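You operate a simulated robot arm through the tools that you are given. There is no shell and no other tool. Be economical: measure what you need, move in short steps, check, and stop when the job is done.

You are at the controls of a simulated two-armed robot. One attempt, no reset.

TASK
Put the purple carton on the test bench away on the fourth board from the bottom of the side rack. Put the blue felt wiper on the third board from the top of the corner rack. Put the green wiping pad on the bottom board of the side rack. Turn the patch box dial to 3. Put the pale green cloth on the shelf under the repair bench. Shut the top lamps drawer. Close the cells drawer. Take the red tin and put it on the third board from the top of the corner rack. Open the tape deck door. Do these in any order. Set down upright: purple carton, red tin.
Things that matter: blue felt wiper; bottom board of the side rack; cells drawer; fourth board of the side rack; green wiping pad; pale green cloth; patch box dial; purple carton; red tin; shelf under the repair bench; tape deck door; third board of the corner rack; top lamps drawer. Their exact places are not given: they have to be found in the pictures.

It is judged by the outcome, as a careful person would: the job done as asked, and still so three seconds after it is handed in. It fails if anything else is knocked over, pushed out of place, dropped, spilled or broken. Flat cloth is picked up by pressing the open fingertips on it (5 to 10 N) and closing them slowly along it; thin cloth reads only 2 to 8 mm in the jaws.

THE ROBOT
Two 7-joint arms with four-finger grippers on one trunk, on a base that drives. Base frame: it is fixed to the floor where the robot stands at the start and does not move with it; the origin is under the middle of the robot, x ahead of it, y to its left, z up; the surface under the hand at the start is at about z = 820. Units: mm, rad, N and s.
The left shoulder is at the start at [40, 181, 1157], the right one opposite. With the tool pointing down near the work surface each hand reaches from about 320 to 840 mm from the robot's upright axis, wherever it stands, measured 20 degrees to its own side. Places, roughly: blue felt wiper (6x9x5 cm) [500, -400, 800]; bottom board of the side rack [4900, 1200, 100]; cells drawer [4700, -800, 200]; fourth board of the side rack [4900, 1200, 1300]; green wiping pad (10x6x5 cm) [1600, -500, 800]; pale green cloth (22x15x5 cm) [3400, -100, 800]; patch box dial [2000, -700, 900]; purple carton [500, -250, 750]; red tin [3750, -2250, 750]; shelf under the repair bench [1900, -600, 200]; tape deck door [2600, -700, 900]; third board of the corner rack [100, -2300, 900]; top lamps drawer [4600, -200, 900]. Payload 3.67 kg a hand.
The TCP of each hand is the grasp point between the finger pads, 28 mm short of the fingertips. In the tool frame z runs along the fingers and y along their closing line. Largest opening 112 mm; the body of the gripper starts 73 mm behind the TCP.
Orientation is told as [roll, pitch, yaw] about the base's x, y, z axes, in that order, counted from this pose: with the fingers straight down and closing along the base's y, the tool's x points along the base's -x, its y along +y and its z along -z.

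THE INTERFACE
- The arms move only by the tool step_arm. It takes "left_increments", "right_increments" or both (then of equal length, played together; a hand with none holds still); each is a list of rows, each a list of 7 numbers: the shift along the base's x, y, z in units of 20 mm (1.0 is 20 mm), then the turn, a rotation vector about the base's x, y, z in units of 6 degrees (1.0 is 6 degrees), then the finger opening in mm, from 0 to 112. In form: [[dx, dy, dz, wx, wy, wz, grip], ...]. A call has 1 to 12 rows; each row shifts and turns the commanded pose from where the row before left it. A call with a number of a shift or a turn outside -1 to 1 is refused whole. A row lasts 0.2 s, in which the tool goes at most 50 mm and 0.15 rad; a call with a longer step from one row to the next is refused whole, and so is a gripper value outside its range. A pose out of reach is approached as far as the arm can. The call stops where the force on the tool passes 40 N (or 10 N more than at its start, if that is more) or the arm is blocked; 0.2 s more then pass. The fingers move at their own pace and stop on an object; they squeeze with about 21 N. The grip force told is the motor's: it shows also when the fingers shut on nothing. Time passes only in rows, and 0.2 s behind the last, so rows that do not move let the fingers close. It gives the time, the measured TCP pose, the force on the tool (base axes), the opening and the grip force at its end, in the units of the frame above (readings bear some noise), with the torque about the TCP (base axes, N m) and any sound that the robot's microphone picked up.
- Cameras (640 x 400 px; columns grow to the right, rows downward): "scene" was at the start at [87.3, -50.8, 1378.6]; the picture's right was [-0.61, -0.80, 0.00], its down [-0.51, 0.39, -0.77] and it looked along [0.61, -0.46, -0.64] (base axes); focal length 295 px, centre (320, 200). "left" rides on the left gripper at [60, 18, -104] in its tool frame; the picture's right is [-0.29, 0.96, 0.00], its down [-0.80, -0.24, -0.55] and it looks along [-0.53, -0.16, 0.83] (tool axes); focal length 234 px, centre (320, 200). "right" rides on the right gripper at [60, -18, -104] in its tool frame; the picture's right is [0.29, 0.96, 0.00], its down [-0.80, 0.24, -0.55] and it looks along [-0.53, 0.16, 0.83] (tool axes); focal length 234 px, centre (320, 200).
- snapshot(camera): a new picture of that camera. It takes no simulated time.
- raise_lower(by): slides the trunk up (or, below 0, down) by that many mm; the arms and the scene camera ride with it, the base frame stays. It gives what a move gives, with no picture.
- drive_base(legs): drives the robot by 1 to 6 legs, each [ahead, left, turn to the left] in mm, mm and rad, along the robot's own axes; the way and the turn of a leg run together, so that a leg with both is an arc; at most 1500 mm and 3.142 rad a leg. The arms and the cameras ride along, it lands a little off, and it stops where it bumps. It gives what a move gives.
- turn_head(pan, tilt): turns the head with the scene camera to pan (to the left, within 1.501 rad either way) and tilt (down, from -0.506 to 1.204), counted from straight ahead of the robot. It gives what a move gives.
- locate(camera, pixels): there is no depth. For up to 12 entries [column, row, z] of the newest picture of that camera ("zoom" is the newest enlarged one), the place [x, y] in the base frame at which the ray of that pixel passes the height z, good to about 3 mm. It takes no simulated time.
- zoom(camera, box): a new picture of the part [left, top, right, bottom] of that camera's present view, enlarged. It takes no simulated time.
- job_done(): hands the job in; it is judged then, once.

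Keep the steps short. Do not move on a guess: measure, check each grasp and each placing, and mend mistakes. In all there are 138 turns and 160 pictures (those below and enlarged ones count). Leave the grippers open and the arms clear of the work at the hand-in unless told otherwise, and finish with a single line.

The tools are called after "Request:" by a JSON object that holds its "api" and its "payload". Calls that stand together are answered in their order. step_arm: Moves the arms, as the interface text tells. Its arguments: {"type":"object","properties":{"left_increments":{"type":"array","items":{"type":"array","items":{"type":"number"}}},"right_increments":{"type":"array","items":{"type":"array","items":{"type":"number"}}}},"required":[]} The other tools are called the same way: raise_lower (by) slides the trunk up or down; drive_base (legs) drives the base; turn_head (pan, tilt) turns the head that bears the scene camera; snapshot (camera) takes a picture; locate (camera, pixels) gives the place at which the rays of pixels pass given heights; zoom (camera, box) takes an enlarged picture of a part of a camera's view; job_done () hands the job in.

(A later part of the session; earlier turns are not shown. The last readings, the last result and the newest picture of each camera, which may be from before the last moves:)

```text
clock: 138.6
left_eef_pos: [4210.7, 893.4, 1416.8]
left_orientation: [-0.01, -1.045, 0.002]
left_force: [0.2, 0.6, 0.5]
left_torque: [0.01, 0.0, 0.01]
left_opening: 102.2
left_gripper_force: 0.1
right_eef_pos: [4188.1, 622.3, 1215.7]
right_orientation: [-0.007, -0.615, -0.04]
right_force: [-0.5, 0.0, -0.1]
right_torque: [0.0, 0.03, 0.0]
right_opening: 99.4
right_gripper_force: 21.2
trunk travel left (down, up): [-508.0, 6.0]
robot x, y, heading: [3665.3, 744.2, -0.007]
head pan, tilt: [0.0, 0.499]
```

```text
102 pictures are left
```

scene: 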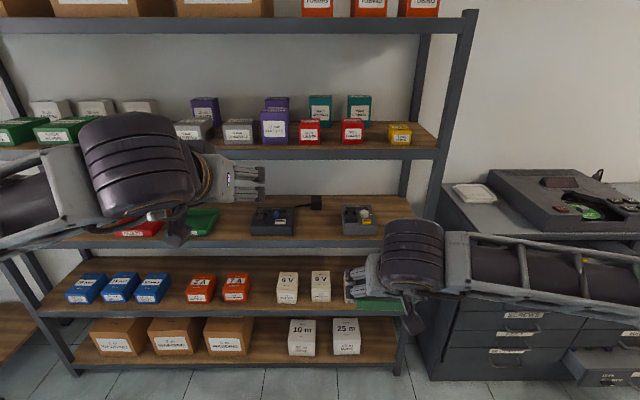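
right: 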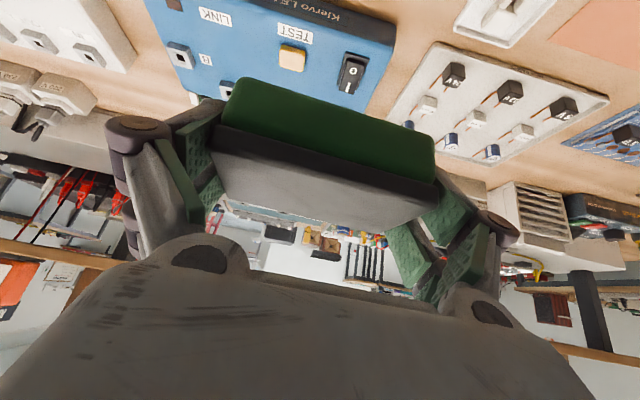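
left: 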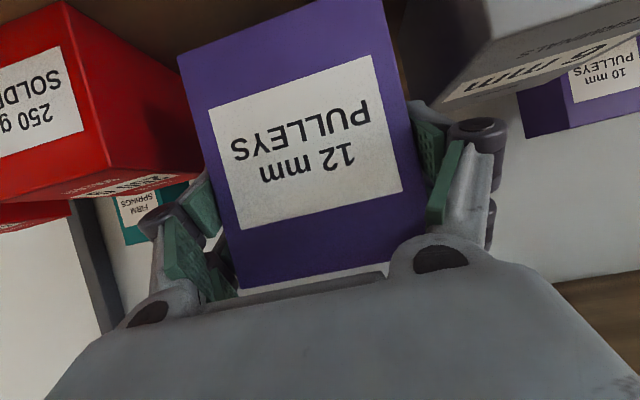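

The bottom board has a gap between the brown boxes and the "10 m" box at about (271,345). I lower the trunk and shift left to line up the right hand with it.

Request:
{"api": "raise_lower", "payload": {"by": -300}}

Request:
{"api": "drive_base", "payload": {"legs": [[0, 300, 0]]}}

Request:
{"api": "turn_head", "payload": {"pan": -0.2, "tilt": 0.6}}

Request:
{"api": "snapshot", "payload": {"camera": "scene"}}

```text
clock: 141.6
left_eef_pos: [4210.9, 893.2, 1117.8]
left_orientation: [-0.01, -1.045, 0.004]
left_force: [-0.4, -0.9, 0.2]
left_torque: [-0.01, 0.01, 0.03]
left_opening: 102.1
left_gripper_force: 0.1
right_eef_pos: [4188.1, 622.6, 917.4]
right_orientation: [-0.007, -0.614, -0.039]
right_force: [-0.4, -0.3, -0.2]
right_torque: [0.0, 0.0, 0.06]
right_opening: 99.6
right_gripper_force: 21.2
trunk travel left (down, up): [-208.0, 306.0]
robot x, y, heading: [3672.2, 739.1, -0.005]
head pan, tilt: [0.0, 0.499]
```

```text
clock: 143.7
left_eef_pos: [4212.4, 1193.3, 1118.5]
left_orientation: [-0.011, -1.045, 0.002]
left_force: [1.0, 0.6, -0.2]
left_torque: [-0.04, 0.01, -0.03]
left_opening: 101.9
left_gripper_force: 0.1
right_eef_pos: [4190.1, 922.6, 916.4]
right_orientation: [-0.006, -0.614, -0.043]
right_force: [-0.5, 0.4, -1.5]
right_torque: [-0.01, 0.02, 0.01]
right_opening: 99.7
right_gripper_force: 21.3
trunk travel left (down, up): [-208.0, 306.0]
robot x, y, heading: [3670.2, 1040.8, -0.013]
head pan, tilt: [0.0, 0.499]
```

```text
clock: 144.4
left_eef_pos: [4213.4, 1193.0, 1117.7]
left_orientation: [-0.01, -1.046, 0.0]
left_force: [-0.5, -0.7, 0.7]
left_torque: [0.0, -0.02, 0.01]
left_opening: 102.1
left_gripper_force: 0.0
right_eef_pos: [4189.0, 921.3, 916.3]
right_orientation: [-0.008, -0.614, -0.046]
right_force: [0.2, 0.1, -1.0]
right_torque: [-0.01, -0.01, 0.02]
right_opening: 99.5
right_gripper_force: 20.9
trunk travel left (down, up): [-208.0, 306.0]
robot x, y, heading: [3668.8, 1044.8, -0.009]
head pan, tilt: [-0.201, 0.6]
```

```text
101 pictures are left
```

scene: 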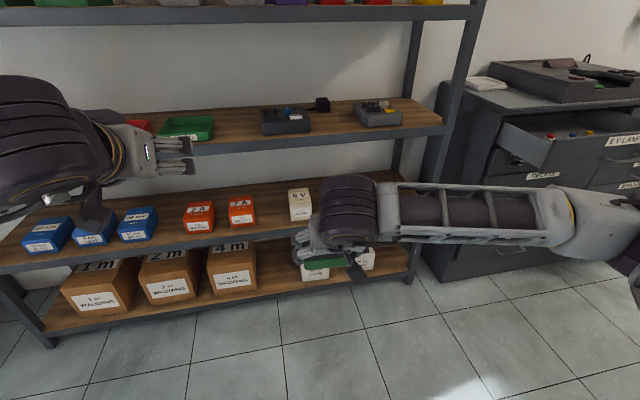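

Request:
{"api": "locate", "payload": {"camera": "scene", "pixels": [[50, 347, 0], [408, 284, 0], [280, 295, 100], [280, 292, 120], [257, 290, 110], [302, 281, 110], [330, 278, 110], [212, 298, 110], [280, 251, 510], [280, 256, 490]]}}

Request:
{"api": "zoom", "payload": {"camera": "scene", "box": [190, 210, 430, 360]}}

```text
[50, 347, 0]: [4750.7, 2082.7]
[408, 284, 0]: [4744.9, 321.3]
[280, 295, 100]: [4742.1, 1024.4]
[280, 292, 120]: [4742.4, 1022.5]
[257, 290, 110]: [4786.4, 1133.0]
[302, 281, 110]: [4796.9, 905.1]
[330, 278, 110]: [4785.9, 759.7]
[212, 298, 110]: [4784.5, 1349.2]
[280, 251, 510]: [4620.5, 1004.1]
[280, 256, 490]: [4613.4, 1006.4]
```

```text
2.67 times, centred on (310, 285) of scene
```

zoom: 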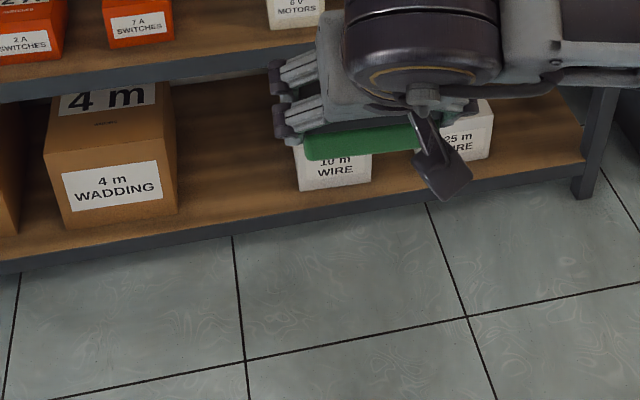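

Gap y≈905–1133 on the bottom board (z≈100, front x≈4740). I lower the trunk fully enough, tuck the left hand back, and start lowering the right hand.

Request:
{"api": "raise_lower", "payload": {"by": -200}}

Request:
{"api": "step_arm", "payload": {"left_increments": [[-0.8, 0, 0, 0, 0, 0, 102], [-0.8, 0, 0, 0, 0, 0, 102], [-0.8, 0, 0, 0, 0, 0, 102], [-0.8, 0, 0, 0, 0, 0, 102], [0, 0, 0, 0, 0, 0, 102], [0, 0, 0, 0, 0, 0, 102], [0, 0, 0, 0, 0, 0, 102], [0, 0, 0, 0, 0, 0, 102], [0, 0, 0, 0, 0, 0, 102], [0, 0, 0, 0, 0, 0, 102], [0, 0, 0, 0, 0, 0, 102], [0, 0, 0, 0, 0, 0, 102]], "right_increments": [[0.4, 0.1, -1, 0, 0, 0.2, 80], [0.4, 0.1, -1, 0, 0, 0.2, 80], [0.4, 0, -1, 0, 0, 0, 80], [0.4, 0, -1, 0, 0, 0, 80], [0.4, 0, -1, 0, 0, 0, 80], [0.4, 0, -1, 0, 0, 0, 80], [0, 0, -1, 0, 0, 0, 80], [0, 0, -1, 0, 0, 0, 80], [0, 0, -1, 0, 0, 0, 80], [0, 0, -1, 0, 0, 0, 80], [0, 0, -1, 0, 0, 0, 80], [0, 0, -1, 0, 0, 0, 80]]}}

Request:
{"api": "step_arm", "payload": {"right_increments": [[0, 0, -1, 0, 0, 0, 80], [0, 0, -1, 0, 0, 0, 80], [0, 0, -1, 0, 0, 0, 80], [0, 0, -1, 0, 0, 0, 80], [0, 0, -1, 0, 0, 0, 80], [0, 0, -1, 0, 0, 0, 80], [0, 0, -1, 0, 0, 0, 80], [0, 0, -1, 0, 0, 0, 80], [0, 0, -1, 0, 0, 0, 80], [0, 0, -1, 0, 0, 0, 80], [0, 0, -1, 0, 0, 0, 80], [0, 0, -1, 0, 0, 0, 80]]}}

```text
clock: 146.6
left_eef_pos: [4213.4, 1194.0, 917.9]
left_orientation: [-0.011, -1.047, -0.003]
left_force: [0.1, 0.1, 1.1]
left_torque: [0.01, -0.01, 0.02]
left_opening: 102.0
left_gripper_force: 0.0
right_eef_pos: [4190.0, 922.2, 714.9]
right_orientation: [-0.007, -0.615, -0.044]
right_force: [0.2, -1.1, -0.7]
right_torque: [-0.02, 0.01, 0.0]
right_opening: 99.7
right_gripper_force: 20.9
trunk travel left (down, up): [-8.0, 506.0]
robot x, y, heading: [3671.3, 1041.7, -0.004]
head pan, tilt: [-0.201, 0.6]
```

```text
clock: 149.2
left_eef_pos: [4148.0, 1191.1, 917.4]
left_orientation: [-0.01, -1.047, 0.0]
left_force: [0.8, -0.9, 0.4]
left_torque: [-0.02, 0.03, 0.01]
left_opening: 102.1
left_gripper_force: 0.1
right_eef_pos: [4236.2, 927.7, 475.6]
right_orientation: [-0.009, -0.617, -0.002]
right_force: [-0.3, -0.2, -0.4]
right_torque: [0.0, -0.02, -0.02]
right_opening: 99.9
right_gripper_force: 20.9
trunk travel left (down, up): [-8.0, 506.0]
robot x, y, heading: [3667.3, 1043.5, -0.011]
head pan, tilt: [-0.201, 0.6]
```

```text
clock: 151.8
left_eef_pos: [4148.6, 1193.1, 918.2]
left_orientation: [-0.011, -1.046, 0.0]
left_force: [-0.2, -0.5, -0.4]
left_torque: [0.0, 0.02, -0.01]
left_opening: 101.9
left_gripper_force: 0.1
right_eef_pos: [4237.7, 924.7, 235.9]
right_orientation: [-0.005, -0.614, 0.0]
right_force: [1.4, -0.9, -1.0]
right_torque: [-0.01, 0.0, 0.01]
right_opening: 99.7
right_gripper_force: 20.8
trunk travel left (down, up): [-8.0, 506.0]
robot x, y, heading: [3669.1, 1040.3, -0.011]
head pan, tilt: [-0.201, 0.6]
```

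Right hand is low enough. I drive left 93 and forward 440.

Request:
{"api": "drive_base", "payload": {"legs": [[0, 93, 0.01], [440, 0, 0]]}}

Request:
{"api": "turn_head", "payload": {"pan": -0.15, "tilt": 0.8}}

Request:
{"api": "snapshot", "payload": {"camera": "scene"}}

Request:
{"api": "snapshot", "payload": {"camera": "right"}}

```text
clock: 155.3
left_eef_pos: [4587.6, 1282.6, 916.9]
left_orientation: [-0.01, -1.045, -0.002]
left_force: [0.6, 0.5, 0.9]
left_torque: [-0.01, 0.04, -0.04]
left_opening: 102.0
left_gripper_force: 0.1
right_eef_pos: [4675.4, 1014.4, 235.7]
right_orientation: [-0.007, -0.614, -0.005]
right_force: [-0.2, -0.5, -1.1]
right_torque: [-0.04, 0.0, 0.02]
right_opening: 99.5
right_gripper_force: 21.0
trunk travel left (down, up): [-8.0, 506.0]
robot x, y, heading: [4108.4, 1135.5, -0.009]
head pan, tilt: [-0.201, 0.6]
```

```text
clock: 156.0
left_eef_pos: [4586.9, 1281.2, 917.1]
left_orientation: [-0.01, -1.046, -0.003]
left_force: [0.4, -0.3, 0.2]
left_torque: [-0.02, -0.01, 0.0]
left_opening: 102.1
left_gripper_force: 0.0
right_eef_pos: [4674.6, 1014.3, 235.2]
right_orientation: [-0.007, -0.614, -0.005]
right_force: [0.8, 0.4, -0.7]
right_torque: [0.02, -0.03, -0.01]
right_opening: 99.5
right_gripper_force: 20.6
trunk travel left (down, up): [-8.0, 506.0]
robot x, y, heading: [4108.3, 1136.2, -0.007]
head pan, tilt: [-0.15, 0.799]
```

```text
99 pictures are left
```

scene: 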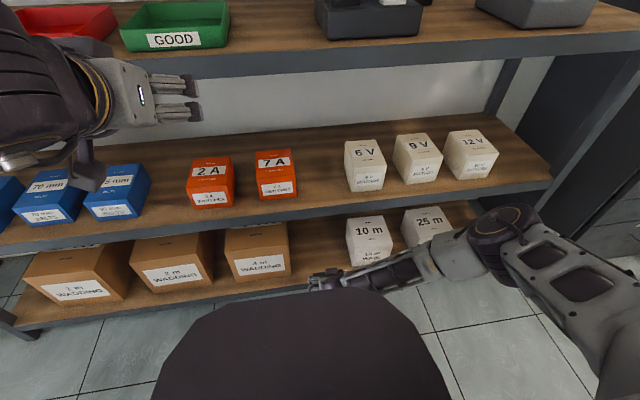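

```text
98 pictures are left
```

right: 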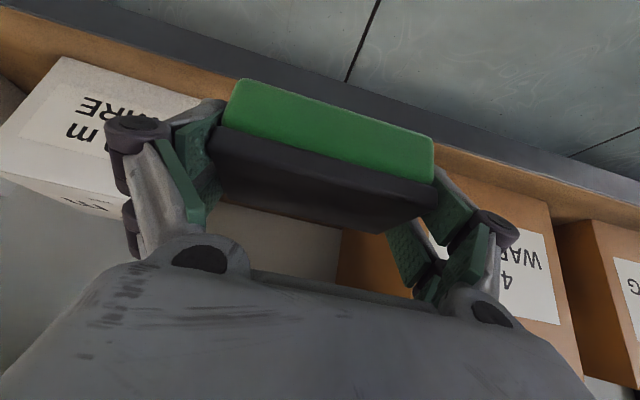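

Request:
{"api": "locate", "payload": {"camera": "scene", "pixels": [[290, 272, 100], [352, 263, 100], [290, 272, 120], [352, 263, 120], [240, 282, 110], [320, 277, 110], [393, 258, 110]]}}

Request:
{"api": "zoom", "payload": {"camera": "scene", "box": [220, 200, 420, 325]}}

```text
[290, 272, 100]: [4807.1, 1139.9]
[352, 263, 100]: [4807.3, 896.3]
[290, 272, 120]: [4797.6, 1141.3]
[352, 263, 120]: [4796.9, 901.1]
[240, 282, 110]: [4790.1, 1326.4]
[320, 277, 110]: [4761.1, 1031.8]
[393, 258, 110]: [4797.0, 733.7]
```

```text
3.20 times, centred on (320, 262) of scene
```

zoom: 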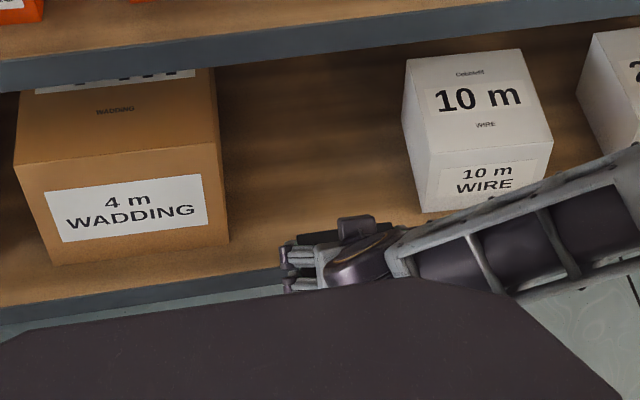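

The gap is clear (y 900–1140). I reach in over the board and lower most of the way.

Request:
{"api": "step_arm", "payload": {"right_increments": [[1, 0.03, 0, 0, 0, 0, 80], [1, 0.03, 0, 0, 0, 0, 80], [1, 0.03, 0, 0, 0, 0, 80], [1, 0.03, 0, 0, 0, 0, 80], [1, 0.03, 0, 0, 0, 0, 80], [1, 0, 0, 0, 0, 0, 80], [0.5, 0, -0.5, 0, 0, 0, 80], [0, 0, -0.8, 0, 0, 0, 80], [0, 0, -0.8, 0, 0, 0, 80], [0, 0, -0.8, 0, 0, 0, 80], [0, 0, -0.8, 0, 0, 0, 80]]}}

Request:
{"api": "zoom", "payload": {"camera": "scene", "box": [220, 180, 460, 330]}}

Request:
{"api": "snapshot", "payload": {"camera": "right"}}

```text
clock: 158.4
left_eef_pos: [4587.0, 1282.0, 917.1]
left_orientation: [-0.01, -1.046, -0.003]
left_force: [-0.1, 0.2, -0.1]
left_torque: [0.0, -0.02, 0.05]
left_opening: 101.9
left_gripper_force: 0.1
right_eef_pos: [4802.1, 1013.5, 186.4]
right_orientation: [-0.007, -0.613, -0.004]
right_force: [0.3, 0.0, -0.4]
right_torque: [0.04, 0.0, 0.01]
right_opening: 99.6
right_gripper_force: 21.1
right hand out of reach, approached as far as the arm can: row 10, 11
trunk travel left (down, up): [-8.0, 506.0]
robot x, y, heading: [4110.4, 1134.0, -0.015]
head pan, tilt: [-0.15, 0.799]
```

```text
2.67 times, centred on (340, 255) of scene
```

zoom: 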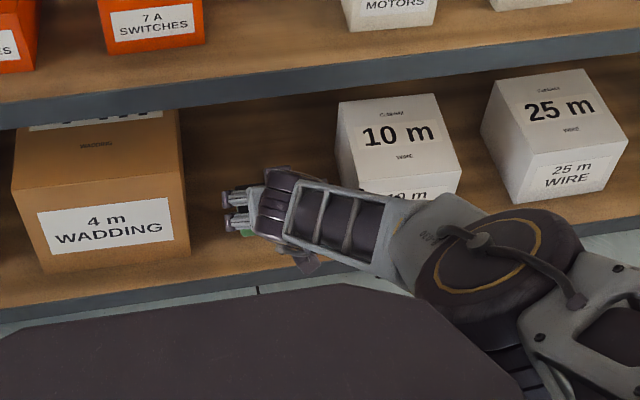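

```text
95 pictures are left
```

right: 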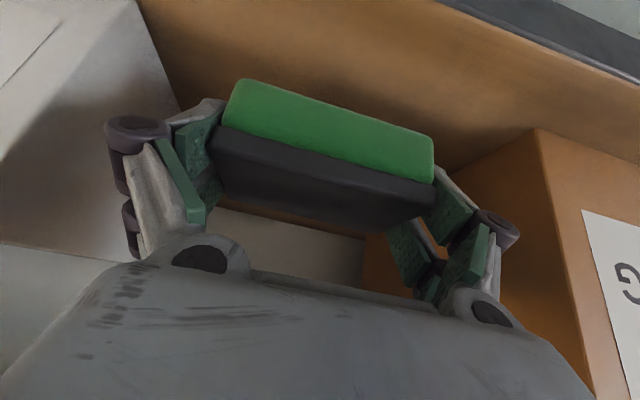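

Out of reach for the last 50 mm. I pull the arm back 60 mm, move the base forward 70 mm, and continue down.

Request:
{"api": "step_arm", "payload": {"right_increments": [[-1, 0.1, 0, 0, 0, 0, 80], [-1, 0.1, 0, 0, 0, 0, 80], [-1, 0.05, 0, 0, 0, 0, 80], [-1, 0, 0, 0, 0, 0, 80]]}}

Request:
{"api": "drive_base", "payload": {"legs": [[90, 0, 0.01]]}}

Request:
{"api": "step_arm", "payload": {"right_increments": [[0, 0, -0.6, 0, 0, 0, 80], [0, 0, -0.6, 0, 0, 0, 80], [0, 0, -0.5, 0, 0, 0, 80], [0, 0, -0.3, 0, 0, 0, 80], [0, 0, 0, 0, 0, 0, 80]]}}

Request:
{"api": "snapshot", "payload": {"camera": "right"}}

```text
clock: 159.4
left_eef_pos: [4586.5, 1280.8, 917.6]
left_orientation: [-0.011, -1.045, -0.003]
left_force: [0.4, -1.3, -0.4]
left_torque: [-0.01, -0.01, -0.01]
left_opening: 101.8
left_gripper_force: 0.0
right_eef_pos: [4719.9, 1019.6, 187.6]
right_orientation: [-0.008, -0.616, -0.005]
right_force: [-0.8, -0.4, -1.2]
right_torque: [0.01, -0.01, 0.02]
right_opening: 99.4
right_gripper_force: 21.1
trunk travel left (down, up): [-8.0, 506.0]
robot x, y, heading: [4108.4, 1130.0, -0.012]
head pan, tilt: [-0.15, 0.799]
```

```text
clock: 160.5
left_eef_pos: [4674.2, 1285.9, 917.7]
left_orientation: [-0.009, -1.044, 0.008]
left_force: [0.7, 0.1, -0.4]
left_torque: [0.03, -0.01, 0.0]
left_opening: 102.1
left_gripper_force: 0.1
right_eef_pos: [4809.8, 1024.2, 187.4]
right_orientation: [-0.007, -0.613, 0.005]
right_force: [-0.2, -0.5, -0.4]
right_torque: [0.02, -0.02, -0.01]
right_opening: 99.7
right_gripper_force: 20.7
trunk travel left (down, up): [-8.0, 506.0]
robot x, y, heading: [4198.8, 1136.5, 0.002]
head pan, tilt: [-0.15, 0.799]
```

```text
clock: 161.7
left_eef_pos: [4671.5, 1286.1, 918.5]
left_orientation: [-0.011, -1.048, 0.008]
left_force: [0.2, -0.5, 0.1]
left_torque: [-0.02, -0.01, -0.03]
left_opening: 102.0
left_gripper_force: 0.0
right_eef_pos: [4811.0, 1023.8, 150.5]
right_orientation: [-0.007, -0.62, 0.007]
right_force: [4.5, 1.7, 17.5]
right_torque: [0.05, -0.3, 0.01]
right_opening: 99.7
right_gripper_force: 21.2
trunk travel left (down, up): [-8.0, 506.0]
robot x, y, heading: [4197.8, 1134.4, -0.001]
head pan, tilt: [-0.15, 0.799]
```

```text
94 pictures are left
```

right: 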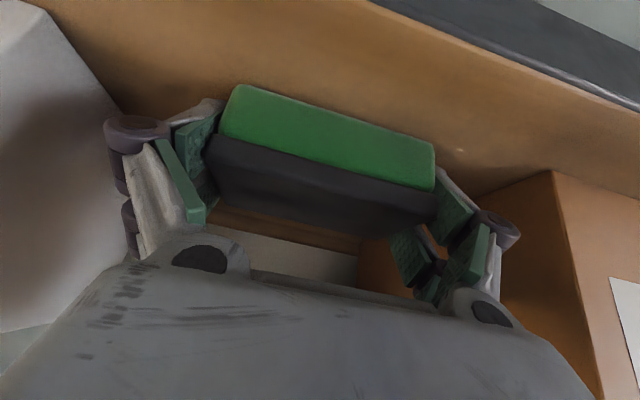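

Contact with the board (17 N). I ease off, open, and withdraw along the tool axis.

Request:
{"api": "step_arm", "payload": {"right_increments": [[0, 0, 0.1, 0, 0, 0, 98], [0, 0, 0, 0, 0, 0, 104], [0, 0, 0, 0, 0, 0, 112], [0, 0, 0, 0, 0, 0, 112], [-0.3, 0, 0.43, 0, 0, 0, 112], [-0.57, 0, 0.82, 0, 0, 0, 112], [-0.57, 0, 0.82, 0, 0, 0, 112], [-0.8, 0, 0.6, 0, 0, 0, 112], [-1, 0, 0.4, 0, 0, 0, 112], [-1, 0, 0.4, 0, 0, 0, 112], [-1, 0, 0.2, 0, 0, 0, 112]]}}

Request:
{"api": "drive_base", "payload": {"legs": [[-450, 0, 0]]}}

Request:
{"api": "snapshot", "payload": {"camera": "scene"}}

```text
clock: 164.1
left_eef_pos: [4674.1, 1286.5, 918.7]
left_orientation: [-0.01, -1.045, 0.01]
left_force: [0.2, 0.1, -0.3]
left_torque: [-0.03, 0.0, 0.03]
left_opening: 102.0
left_gripper_force: 0.1
right_eef_pos: [4702.5, 1023.5, 223.4]
right_orientation: [-0.007, -0.615, 0.005]
right_force: [-0.2, 0.6, 0.0]
right_torque: [0.0, 0.02, 0.02]
right_opening: 111.9
right_gripper_force: 0.0
trunk travel left (down, up): [-8.0, 506.0]
robot x, y, heading: [4197.1, 1133.9, -0.0]
head pan, tilt: [-0.15, 0.799]
```

```text
clock: 166.8
left_eef_pos: [4241.6, 1287.5, 918.1]
left_orientation: [-0.009, -1.046, 0.011]
left_force: [0.3, -0.1, -0.5]
left_torque: [0.02, 0.03, 0.01]
left_opening: 102.0
left_gripper_force: 0.0
right_eef_pos: [4273.2, 1025.7, 222.7]
right_orientation: [-0.005, -0.614, 0.011]
right_force: [-0.7, 0.8, 0.5]
right_torque: [0.02, -0.02, -0.04]
right_opening: 111.8
right_gripper_force: 0.0
trunk travel left (down, up): [-8.0, 506.0]
robot x, y, heading: [3764.8, 1129.7, 0.003]
head pan, tilt: [-0.15, 0.799]
```

```text
93 pictures are left
```

scene: 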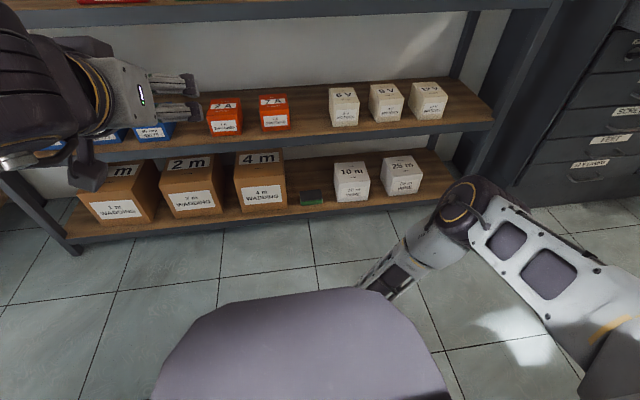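

The green pad is on the bottom board. Now the drawers: I look toward the cabinet.

Request:
{"api": "drive_base", "payload": {"legs": [[130, 0, 0], [0, -900, 0]]}}

Request:
{"api": "turn_head", "payload": {"pan": -0.7, "tilt": 0.55}}

Request:
{"api": "snapshot", "payload": {"camera": "scene"}}

```text
clock: 172.6
left_eef_pos: [4386.3, 388.7, 918.7]
left_orientation: [-0.01, -1.047, 0.045]
left_force: [0.5, 0.1, 0.1]
left_torque: [0.0, 0.03, -0.01]
left_opening: 102.0
left_gripper_force: 0.1
right_eef_pos: [4427.1, 126.6, 222.7]
right_orientation: [-0.006, -0.613, 0.044]
right_force: [0.5, -0.8, -0.2]
right_torque: [0.0, 0.05, 0.01]
right_opening: 112.2
right_gripper_force: 0.0
trunk travel left (down, up): [-8.0, 506.0]
robot x, y, heading: [3918.0, 219.0, 0.035]
head pan, tilt: [-0.15, 0.799]
```

```text
clock: 173.6
left_eef_pos: [4387.9, 388.9, 918.0]
left_orientation: [-0.011, -1.046, 0.047]
left_force: [0.3, 0.0, 0.2]
left_torque: [0.01, 0.01, -0.01]
left_opening: 102.2
left_gripper_force: 0.2
right_eef_pos: [4427.7, 126.8, 221.9]
right_orientation: [-0.006, -0.615, 0.045]
right_force: [0.4, -0.2, 0.3]
right_torque: [0.01, -0.02, -0.05]
right_opening: 112.0
right_gripper_force: 0.1
trunk travel left (down, up): [-8.0, 506.0]
robot x, y, heading: [3917.1, 214.9, 0.038]
head pan, tilt: [-0.7, 0.55]
```

```text
92 pictures are left
```

scene: 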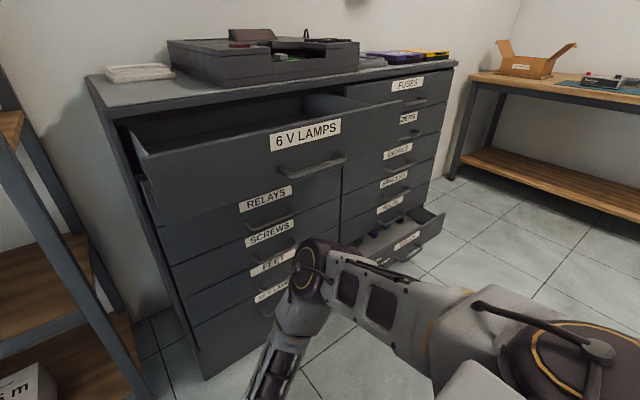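

Request:
{"api": "locate", "payload": {"camera": "scene", "pixels": [[205, 380, 0], [135, 140, 950], [135, 140, 900], [150, 180, 850], [374, 105, 950], [374, 105, 900], [313, 165, 850], [313, 165, 880], [405, 258, 150], [445, 218, 200], [408, 255, 200], [355, 262, 100]]}}

Request:
{"api": "zoom", "payload": {"camera": "scene", "box": [310, 140, 470, 300]}}

```text
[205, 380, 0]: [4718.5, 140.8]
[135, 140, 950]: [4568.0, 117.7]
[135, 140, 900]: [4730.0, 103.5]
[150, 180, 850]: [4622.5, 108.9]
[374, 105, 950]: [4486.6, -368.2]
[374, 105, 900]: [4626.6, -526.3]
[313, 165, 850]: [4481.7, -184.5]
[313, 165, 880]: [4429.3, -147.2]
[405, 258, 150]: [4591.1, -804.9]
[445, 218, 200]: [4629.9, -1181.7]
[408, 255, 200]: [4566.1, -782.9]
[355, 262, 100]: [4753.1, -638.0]
```

```text
2.50 times, centred on (390, 220) of scene
```

zoom: 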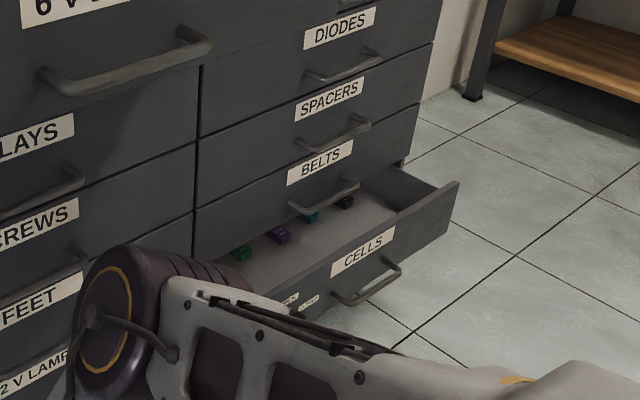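

Lamps drawer face is at x≈4515 (handle ≈(4480,-185,850)), cells drawer face at x≈4600 (z≈200, y≈-785); cabinet front x≈4718. I shift right and prepare the left hand, closed and level, for pushing above the lamps handle.

Request:
{"api": "drive_base", "payload": {"legs": [[0, 0, -0.036], [0, -500, 0]]}}

Request:
{"api": "step_arm", "payload": {"left_increments": [[-0.5, 0, 0, 0, -1, 0, 0], [-0.5, 0, 0, 0, -1, 0, 0], [0, 0, 0, 0, -1, 0, 0], [0, 0, 0, 0, -1, 0, 0], [0, 0, 0, 0, 0, 0, 0]]}}

Request:
{"api": "turn_head", "payload": {"pan": 0.0, "tilt": 0.55}}

Request:
{"api": "snapshot", "payload": {"camera": "scene"}}

```text
clock: 177.1
left_eef_pos: [4393.8, -138.4, 918.0]
left_orientation: [-0.011, -1.046, 0.01]
left_force: [0.5, 0.1, 0.2]
left_torque: [-0.01, 0.02, 0.03]
left_opening: 102.0
left_gripper_force: 0.0
right_eef_pos: [4424.5, -400.2, 222.1]
right_orientation: [-0.005, -0.615, 0.009]
right_force: [0.2, 0.1, -0.1]
right_torque: [0.0, -0.02, 0.03]
right_opening: 111.9
right_gripper_force: 0.0
trunk travel left (down, up): [-8.0, 506.0]
robot x, y, heading: [3920.2, -291.8, 0.003]
head pan, tilt: [-0.7, 0.55]
```

```text
clock: 178.3
left_eef_pos: [4432.1, -167.6, 945.5]
left_orientation: [-0.056, -1.463, 0.056]
left_force: [0.2, -1.0, 0.5]
left_torque: [0.04, 0.0, 0.01]
left_opening: 0.0
left_gripper_force: 20.8
left hand out of reach, approached as far as the arm can: row 1, 2, 3, 4
right_eef_pos: [4425.3, -399.1, 222.0]
right_orientation: [-0.008, -0.615, 0.01]
right_force: [-0.3, -0.5, 0.5]
right_torque: [-0.02, -0.02, -0.01]
right_opening: 112.1
right_gripper_force: 0.1
trunk travel left (down, up): [-8.0, 506.0]
robot x, y, heading: [3915.8, -288.8, 0.003]
head pan, tilt: [-0.7, 0.55]
```

```text
clock: 179.3
left_eef_pos: [4432.8, -166.9, 946.2]
left_orientation: [-0.051, -1.465, 0.054]
left_force: [-0.2, 0.4, -0.3]
left_torque: [-0.06, 0.01, -0.01]
left_opening: 0.0
left_gripper_force: 21.2
right_eef_pos: [4424.6, -398.4, 221.1]
right_orientation: [-0.006, -0.614, 0.012]
right_force: [0.0, -0.7, -0.2]
right_torque: [0.01, 0.01, -0.01]
right_opening: 112.0
right_gripper_force: 0.0
trunk travel left (down, up): [-8.0, 506.0]
robot x, y, heading: [3916.4, -292.6, 0.004]
head pan, tilt: [0.0, 0.55]
```

```text
90 pictures are left
```

scene: 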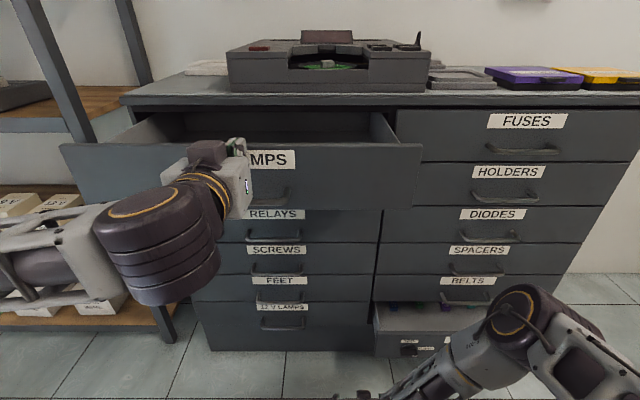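

The hand is too high: the drawer face spans about z 783–920. I lower the left hand 60 mm to press above the handle.

Request:
{"api": "step_arm", "payload": {"left_increments": [[0, 0, -1, 0, 0, 0, 0], [0, 0, -1, 0, 0, 0, 0], [0, 0.2, -1, 0, 0, 0, 0]]}}

Request:
{"api": "zoom", "payload": {"camera": "scene", "box": [60, 80, 440, 318]}}

```text
clock: 180.1
left_eef_pos: [4443.5, -171.1, 902.5]
left_orientation: [-0.194, -1.491, 0.19]
left_force: [0.3, -3.2, 11.5]
left_torque: [-0.04, 0.15, -0.04]
left_opening: 0.0
left_gripper_force: 36.3
left hand out of reach, approached as far as the arm can: row 1, 2, 3
right_eef_pos: [4422.9, -400.0, 222.0]
right_orientation: [-0.005, -0.615, 0.008]
right_force: [-0.7, 0.3, 1.1]
right_torque: [0.01, 0.01, 0.01]
right_opening: 112.0
right_gripper_force: 0.0
trunk travel left (down, up): [-8.0, 506.0]
robot x, y, heading: [3914.4, -295.3, 0.007]
head pan, tilt: [0.0, 0.55]
stopped in row 3 (left hand): the force on the tool passed its limit at 57 N (the readings are from after the stop); the commanded pose is now the measured one
```

```text
1.68 times, centred on (250, 199) of scene
```

zoom: 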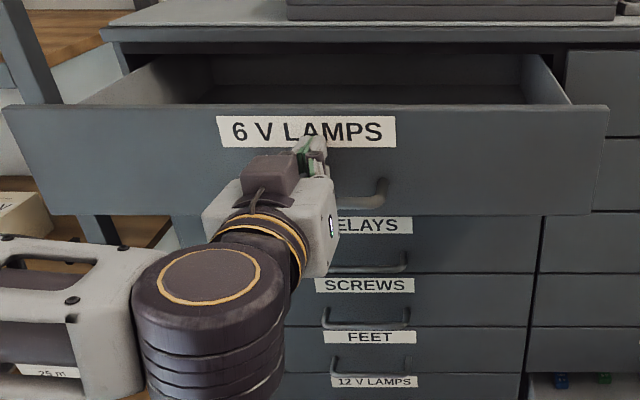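

The fingertips touched the handle from above. I raise 16 mm and push forward on the label area.

Request:
{"api": "step_arm", "payload": {"left_increments": [[0, 0, 0.4, 0, 0, 0, 0], [0, 0, 0.4, 0, 0, 0, 0], [0.6, 0, 0, 0, 0, 0, 0], [0.6, 0, 0, 0, 0, 0, 0], [0.6, 0, 0, 0, 0, 0, 0], [0.6, 0, 0, 0, 0, 0, 0], [0.6, 0, 0, 0, 0, 0, 0], [0.6, 0, 0, 0, 0, 0, 0], [0.6, 0, 0, 0, 0, 0, 0], [0.6, 0, 0, 0, 0, 0, 0]]}}

Request:
{"api": "snapshot", "payload": {"camera": "scene"}}

```text
clock: 182.3
left_eef_pos: [4540.0, -172.5, 915.3]
left_orientation: [-0.159, -1.483, 0.159]
left_force: [0.0, 0.5, 0.1]
left_torque: [0.0, -0.02, 0.03]
left_opening: 0.2
left_gripper_force: 35.7
right_eef_pos: [4423.8, -401.0, 222.2]
right_orientation: [-0.007, -0.613, 0.011]
right_force: [0.2, -0.5, 0.0]
right_torque: [-0.02, -0.01, 0.01]
right_opening: 112.1
right_gripper_force: 0.1
trunk travel left (down, up): [-8.0, 506.0]
robot x, y, heading: [3919.1, -292.6, 0.001]
head pan, tilt: [0.0, 0.55]
```

```text
88 pictures are left
```

scene: 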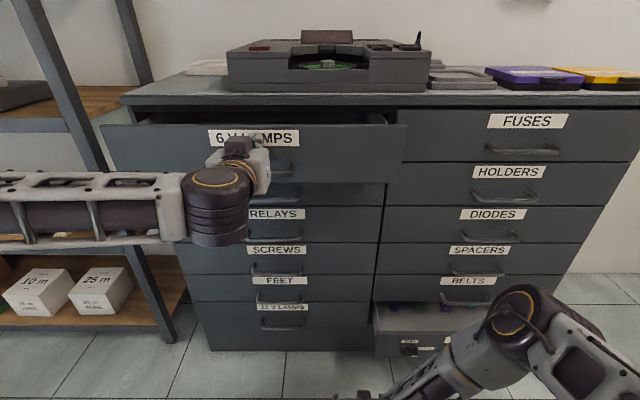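

The drawer slides well. I keep pushing until it stops.

Request:
{"api": "step_arm", "payload": {"left_increments": [[0.7, 0, 0, 0, 0, 0, 0], [0.7, 0, 0, 0, 0, 0, 0], [0.7, 0, 0, 0, 0, 0, 0], [0.7, 0, 0, 0, 0, 0, 0], [0.7, 0, 0, 0, 0, 0, 0], [0.7, 0, 0, 0, 0, 0, 0], [0.5, 0, 0, 0, 0, 0, 0], [0.5, 0, 0, 0, 0, 0, 0], [0.5, 0, 0, 0, 0, 0, 0], [0.4, 0, 0, 0, 0, 0, 0], [0.4, 0, 0, 0, 0, 0, 0], [0.4, 0, 0, 0, 0, 0, 0]]}}

Request:
{"api": "snapshot", "payload": {"camera": "scene"}}

```text
clock: 184.5
left_eef_pos: [4653.6, -171.3, 916.5]
left_orientation: [-0.158, -1.484, 0.153]
left_force: [-23.2, 4.8, 2.7]
left_torque: [-0.1, -0.58, 0.15]
left_opening: 6.1
left_gripper_force: 35.4
right_eef_pos: [4423.3, -398.5, 223.5]
right_orientation: [-0.006, -0.618, 0.011]
right_force: [-1.1, 0.0, -0.4]
right_torque: [0.01, 0.02, -0.01]
right_opening: 112.0
right_gripper_force: 0.0
trunk travel left (down, up): [-8.0, 506.0]
robot x, y, heading: [3913.0, -290.3, 0.005]
head pan, tilt: [0.0, 0.55]
stopped in row 10 (left hand): the force on the tool passed its limit at 53 N (the readings are from after the stop); the commanded pose is now the measured one
```

```text
87 pictures are left
```

scene: 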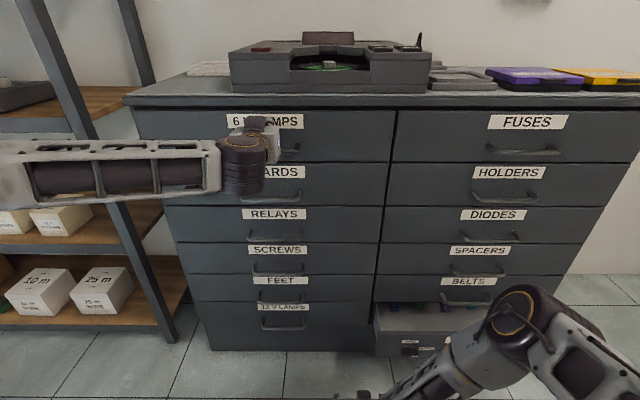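

Lamps drawer is flush with its neighbours. I retract the left hand, then move right for the cells drawer, closing and levelling the right hand.

Request:
{"api": "step_arm", "payload": {"left_increments": [[-1, 0, 0.2, 0, 0, 0, 0], [-1, 0, 0.3, 0, 0, 0, 0], [-1, 0, 0.3, 0, 0, 0, 0], [-1, 0, 0.3, 0, 0, 0, 0], [-1, 0, 0.3, 0, 0, 0, 0], [-1, 0, 0.3, 0, 0, 0, 0], [-1, 0, 0.3, 0, 0, 0, 0], [-0.5, 0, 0.5, 0, 0, 0, 0]], "right_increments": [[0, 0, 0, 0, -1, 0, 0], [0, 0, 0, 0, -1, 0, 0], [0, 0, 0, 0, -1, 0, 0], [0, 0, 0, 0, -1, 0, 0], [0, 0, 0, 0, 0, 0, 0], [0, 0, 0, 0, 0, 0, 0], [0, 0, 0, 0, 0, 0, 0], [0, 0, 0, 0, 0, 0, 0]]}}

Request:
{"api": "drive_base", "payload": {"legs": [[0, -340, 0]]}}

Request:
{"api": "turn_head", "payload": {"pan": -0.2, "tilt": 0.9}}

Request:
{"api": "snapshot", "payload": {"camera": "scene"}}

```text
clock: 186.3
left_eef_pos: [4506.9, -171.7, 963.7]
left_orientation: [-0.141, -1.478, 0.137]
left_force: [0.4, -0.1, -0.2]
left_torque: [0.02, -0.02, -0.02]
left_opening: 0.0
left_gripper_force: 35.3
right_eef_pos: [4478.3, -273.9, 289.5]
right_orientation: [-0.052, -1.003, 0.015]
right_force: [-0.5, 0.6, -0.7]
right_torque: [0.03, -0.01, -0.03]
right_opening: 0.2
right_gripper_force: 20.7
right hand out of reach, approached as far as the arm can: row 1, 2, 3, 4
trunk travel left (down, up): [-8.0, 506.0]
robot x, y, heading: [3916.9, -289.6, 0.006]
head pan, tilt: [0.0, 0.55]
```

```text
clock: 188.6
left_eef_pos: [4509.3, -513.8, 963.6]
left_orientation: [-0.139, -1.477, 0.13]
left_force: [0.4, 0.5, -0.5]
left_torque: [0.0, 0.01, 0.0]
left_opening: 0.1
left_gripper_force: 35.6
right_eef_pos: [4479.6, -615.4, 289.0]
right_orientation: [-0.05, -1.002, 0.011]
right_force: [0.2, -0.3, -1.0]
right_torque: [0.0, -0.02, -0.01]
right_opening: 0.0
right_gripper_force: 20.9
trunk travel left (down, up): [-8.0, 506.0]
robot x, y, heading: [3915.0, -632.0, -0.004]
head pan, tilt: [0.0, 0.55]
```

```text
clock: 189.4
left_eef_pos: [4508.6, -514.1, 962.8]
left_orientation: [-0.145, -1.478, 0.135]
left_force: [-0.3, 0.6, 0.1]
left_torque: [0.03, 0.01, 0.0]
left_opening: 0.1
left_gripper_force: 36.3
right_eef_pos: [4479.8, -615.6, 287.9]
right_orientation: [-0.052, -1.002, 0.013]
right_force: [0.3, 0.0, -0.3]
right_torque: [0.01, 0.0, 0.02]
right_opening: 0.2
right_gripper_force: 20.5
trunk travel left (down, up): [-8.0, 506.0]
robot x, y, heading: [3916.2, -635.2, 0.002]
head pan, tilt: [-0.201, 0.901]
```

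```text
86 pictures are left
```

scene: 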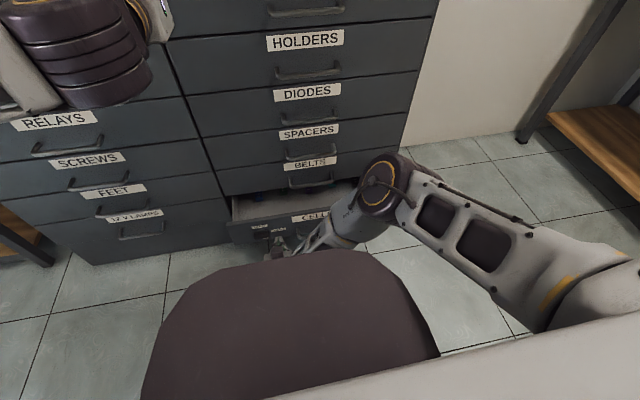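

Request:
{"api": "drive_base", "payload": {"legs": [[0, -120, 0]]}}

Request:
{"api": "snapshot", "payload": {"camera": "right"}}

Request:
{"api": "zoom", "payload": {"camera": "scene", "box": [180, 140, 420, 290]}}

```text
clock: 190.7
left_eef_pos: [4508.4, -632.1, 963.0]
left_orientation: [-0.133, -1.476, 0.126]
left_force: [-0.9, -0.6, 0.5]
left_torque: [0.01, 0.0, 0.05]
left_opening: 0.1
left_gripper_force: 35.8
right_eef_pos: [4479.0, -732.5, 290.6]
right_orientation: [-0.047, -1.001, 0.011]
right_force: [0.0, 0.6, -0.4]
right_torque: [-0.01, -0.04, 0.06]
right_opening: 0.2
right_gripper_force: 20.8
trunk travel left (down, up): [-8.0, 506.0]
robot x, y, heading: [3914.4, -749.2, 0.001]
head pan, tilt: [-0.201, 0.901]
```

```text
85 pictures are left
```

right: 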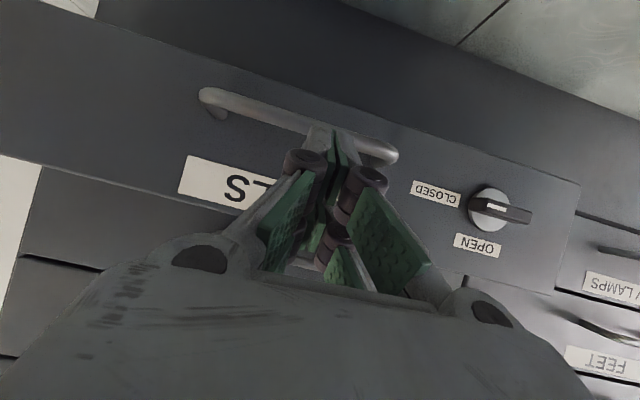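

```text
2.67 times, centred on (300, 215) of scene
```

zoom: 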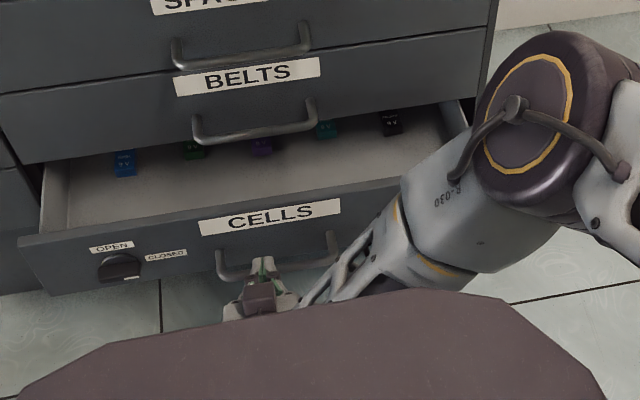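

The cells drawer has an OPEN/CLOSED knob. I zoom to see where it points.

Request:
{"api": "zoom", "payload": {"camera": "right", "box": [400, 150, 560, 250]}}

Request:
{"api": "zoom", "payload": {"camera": "scene", "box": [205, 215, 265, 255]}}

```text
4.00 times, centred on (480, 200) of right
```

zoom: 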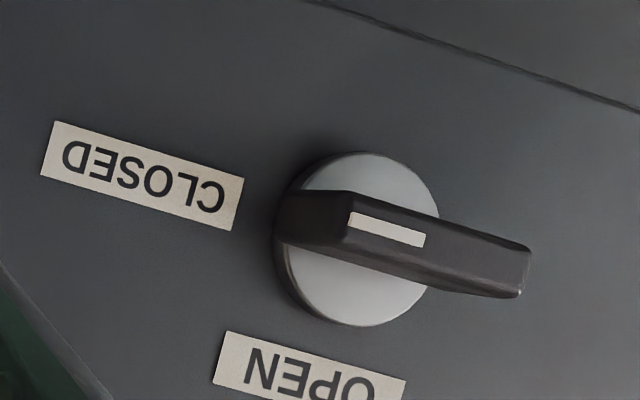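

```text
10.00 times, centred on (235, 235) of scene
```

zoom: 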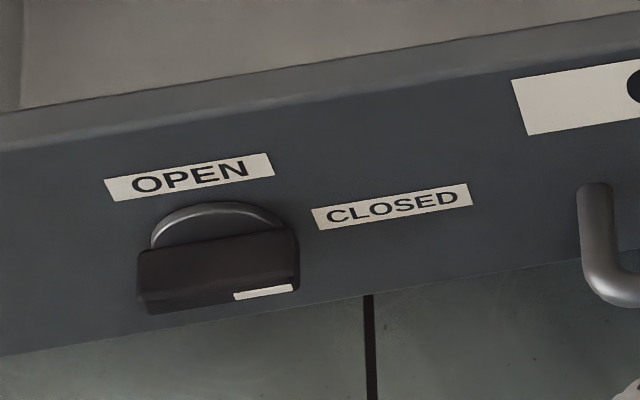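

The mark on the knob points to CLOSED while the drawer is open, so a bolt may block it. I first push gently to learn whether it goes home.

Request:
{"api": "step_arm", "payload": {"right_increments": [[0.6, 0, 0, 0, 0, 0, 0], [0.6, 0, 0, 0, 0, 0, 0], [0.6, 0, 0, 0, 0, 0, 0], [0.6, 0, 0, 0, 0, 0, 0], [0.6, 0, 0, 0, 0, 0, 0], [0.6, 0, 0, 0, 0, 0, 0], [0.6, 0, 0, 0, 0, 0, 0], [0.6, 0, 0, 0, 0, 0, 0], [0.6, 0, 0, 0, 0, 0, 0], [0.6, 0, 0, 0, 0, 0, 0], [0.6, 0, 0, 0, 0, 0, 0], [0.6, 0, 0, 0, 0, 0, 0]]}}

Request:
{"api": "snapshot", "payload": {"camera": "scene"}}

Request:
{"api": "snapshot", "payload": {"camera": "right"}}

```text
clock: 193.3
left_eef_pos: [4510.3, -632.0, 963.6]
left_orientation: [-0.144, -1.478, 0.139]
left_force: [0.5, 0.5, 0.0]
left_torque: [-0.01, 0.02, -0.01]
left_opening: 0.0
left_gripper_force: 35.6
right_eef_pos: [4623.7, -736.5, 289.0]
right_orientation: [-0.051, -1.003, 0.014]
right_force: [0.3, -0.1, 0.0]
right_torque: [0.02, -0.02, 0.02]
right_opening: 0.0
right_gripper_force: 21.0
trunk travel left (down, up): [-8.0, 506.0]
robot x, y, heading: [3919.9, -749.0, 0.002]
head pan, tilt: [-0.201, 0.901]
```

```text
81 pictures are left
```

scene: 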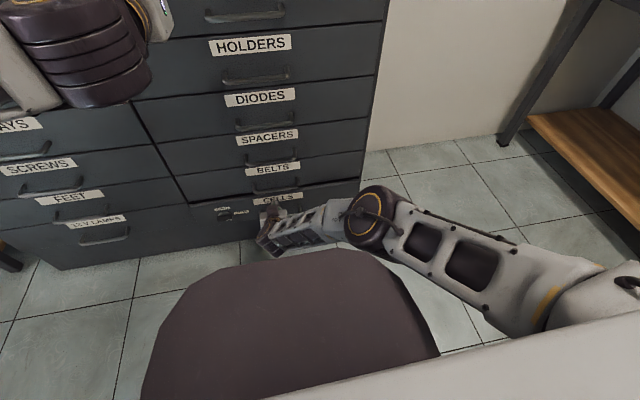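

```text
80 pictures are left
```

right: 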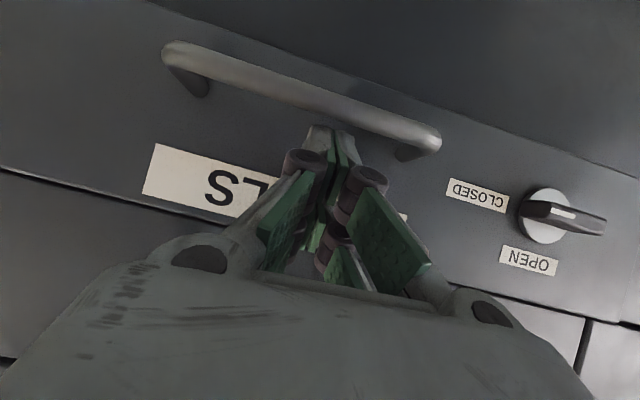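

It slides freely. I push on until it stops.

Request:
{"api": "step_arm", "payload": {"right_increments": [[0.5, 0, 0, 0, 0, 0, 0], [0.5, 0, 0, 0, 0, 0, 0], [0.5, 0, 0, 0, 0, 0, 0], [0.5, 0, 0, 0, 0, 0, 0], [0.4, 0, 0, 0, 0, 0, 0], [0.4, 0, 0, 0, 0, 0, 0], [0.4, 0, 0, 0, 0, 0, 0], [0.4, 0, 0, 0, 0, 0, 0]]}}

Request:
{"api": "zoom", "payload": {"camera": "scene", "box": [80, 120, 400, 280]}}

Request:
{"api": "snapshot", "payload": {"camera": "right"}}

```text
clock: 194.1
left_eef_pos: [4509.0, -631.3, 962.4]
left_orientation: [-0.146, -1.477, 0.135]
left_force: [0.3, 0.9, -0.2]
left_torque: [-0.01, -0.01, -0.02]
left_opening: 0.0
left_gripper_force: 35.9
right_eef_pos: [4645.1, -732.1, 281.7]
right_orientation: [-0.048, -0.99, 0.01]
right_force: [-7.9, -0.6, 2.9]
right_torque: [0.0, -0.14, 0.02]
right_opening: 0.0
right_gripper_force: 21.3
right hand out of reach, approached as far as the arm can: row 4
trunk travel left (down, up): [-8.0, 506.0]
robot x, y, heading: [3916.0, -751.2, 0.002]
head pan, tilt: [-0.201, 0.901]
stopped in row 4 (right hand): the force on the tool passed its limit at 55 N (the readings are from after the stop); the commanded pose is now the measured one
```

```text
2.00 times, centred on (240, 200) of scene
```

zoom: 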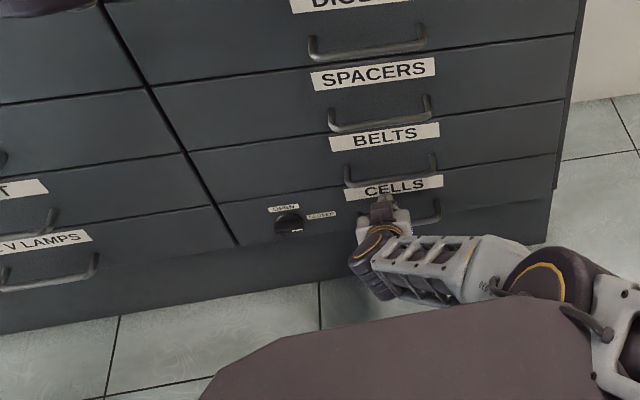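

```text
78 pictures are left
```

right: 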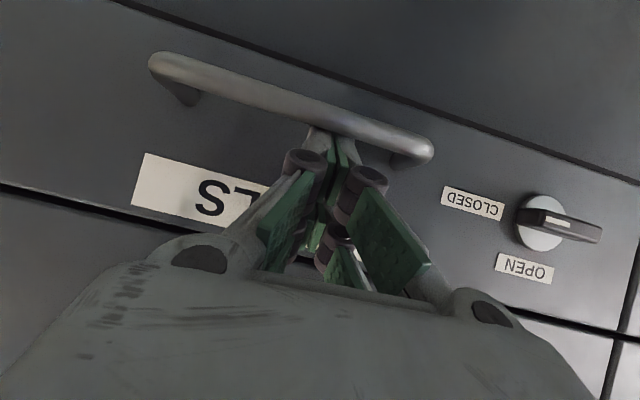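

Stopped at 55 N, looking nearly flush. I withdraw the hand and inspect closely.

Request:
{"api": "step_arm", "payload": {"right_increments": [[-1, 0, 0, 0, 0, 0, 0], [-1, 0, 0, 0, 0, 0, 0], [-1, 0, 0, 0, 0, 0, 0], [-1, 0, 0, 0, 0, 0, 0], [-1, 0, 0, 0, 0, 0, 0], [-1, 0, 0, 0, 0, 0, 0]]}}

Request:
{"api": "snapshot", "payload": {"camera": "right"}}

Request:
{"api": "zoom", "payload": {"camera": "scene", "box": [170, 150, 370, 275]}}

```text
clock: 195.5
left_eef_pos: [4508.8, -632.6, 962.3]
left_orientation: [-0.146, -1.477, 0.136]
left_force: [0.5, 0.9, -0.1]
left_torque: [-0.02, -0.02, -0.01]
left_opening: 0.1
left_gripper_force: 36.0
right_eef_pos: [4526.2, -733.2, 281.5]
right_orientation: [-0.047, -0.99, 0.008]
right_force: [-0.9, 0.5, -0.2]
right_torque: [0.0, 0.01, -0.02]
right_opening: 0.0
right_gripper_force: 35.5
trunk travel left (down, up): [-8.0, 506.0]
robot x, y, heading: [3918.2, -747.5, -0.001]
head pan, tilt: [-0.201, 0.901]
```

```text
77 pictures are left
```

right: 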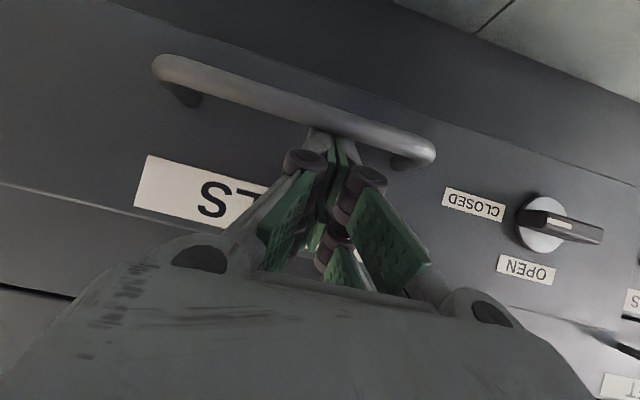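

```text
3.20 times, centred on (270, 212) of scene
```

zoom: 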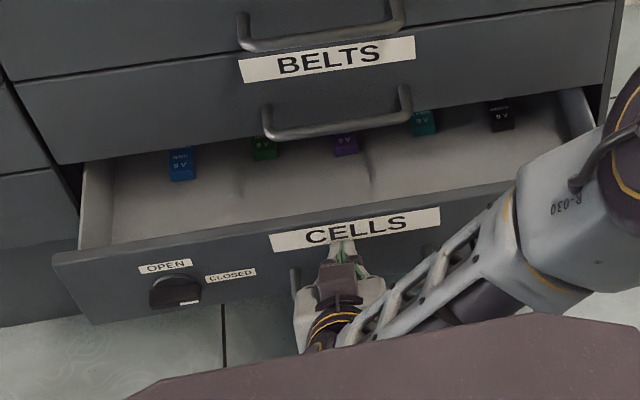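

The drawer came back out with the hand. I retract another 60 mm to see whether it follows by a spring or was hooked.

Request:
{"api": "step_arm", "payload": {"right_increments": [[0, 0, 0.8, 0, 0, 0, 0], [0, 0, 0.7, 0, 0, 0, 0], [-1, 0, 0, 0, 0, 0, 0], [-1, 0, 0, 0, 0, 0, 0]]}}

Request:
{"api": "snapshot", "payload": {"camera": "right"}}

Request:
{"api": "zoom", "payload": {"camera": "scene", "box": [170, 150, 370, 275]}}

```text
clock: 196.5
left_eef_pos: [4508.3, -632.0, 963.2]
left_orientation: [-0.145, -1.477, 0.138]
left_force: [0.0, -0.3, -0.3]
left_torque: [0.03, 0.01, 0.0]
left_opening: 0.0
left_gripper_force: 35.8
right_eef_pos: [4487.3, -734.0, 315.9]
right_orientation: [-0.049, -0.992, 0.011]
right_force: [0.0, -0.6, -0.3]
right_torque: [-0.01, 0.03, 0.01]
right_opening: 0.0
right_gripper_force: 35.8
trunk travel left (down, up): [-8.0, 506.0]
robot x, y, heading: [3917.7, -751.9, 0.002]
head pan, tilt: [-0.201, 0.901]
```

```text
75 pictures are left
```

right: 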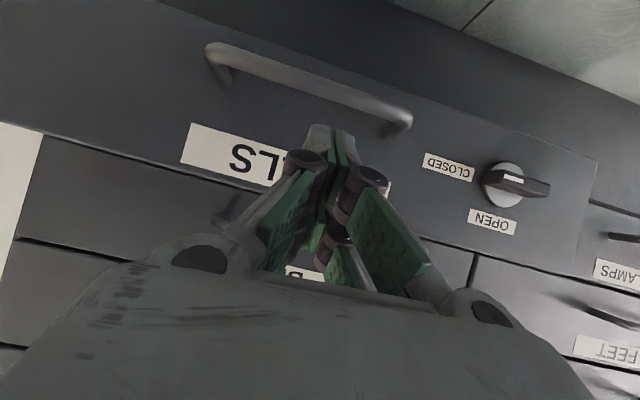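

```text
3.20 times, centred on (270, 212) of scene
```

zoom: 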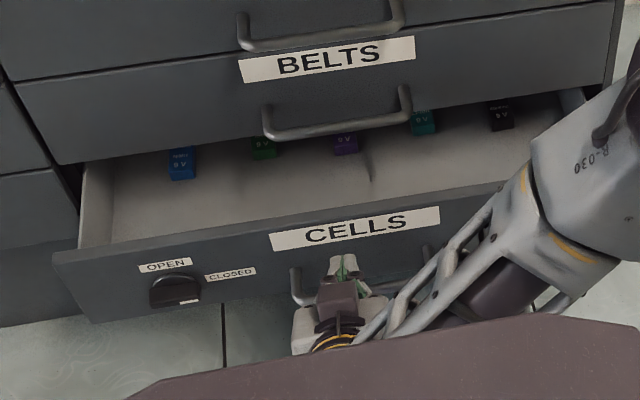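

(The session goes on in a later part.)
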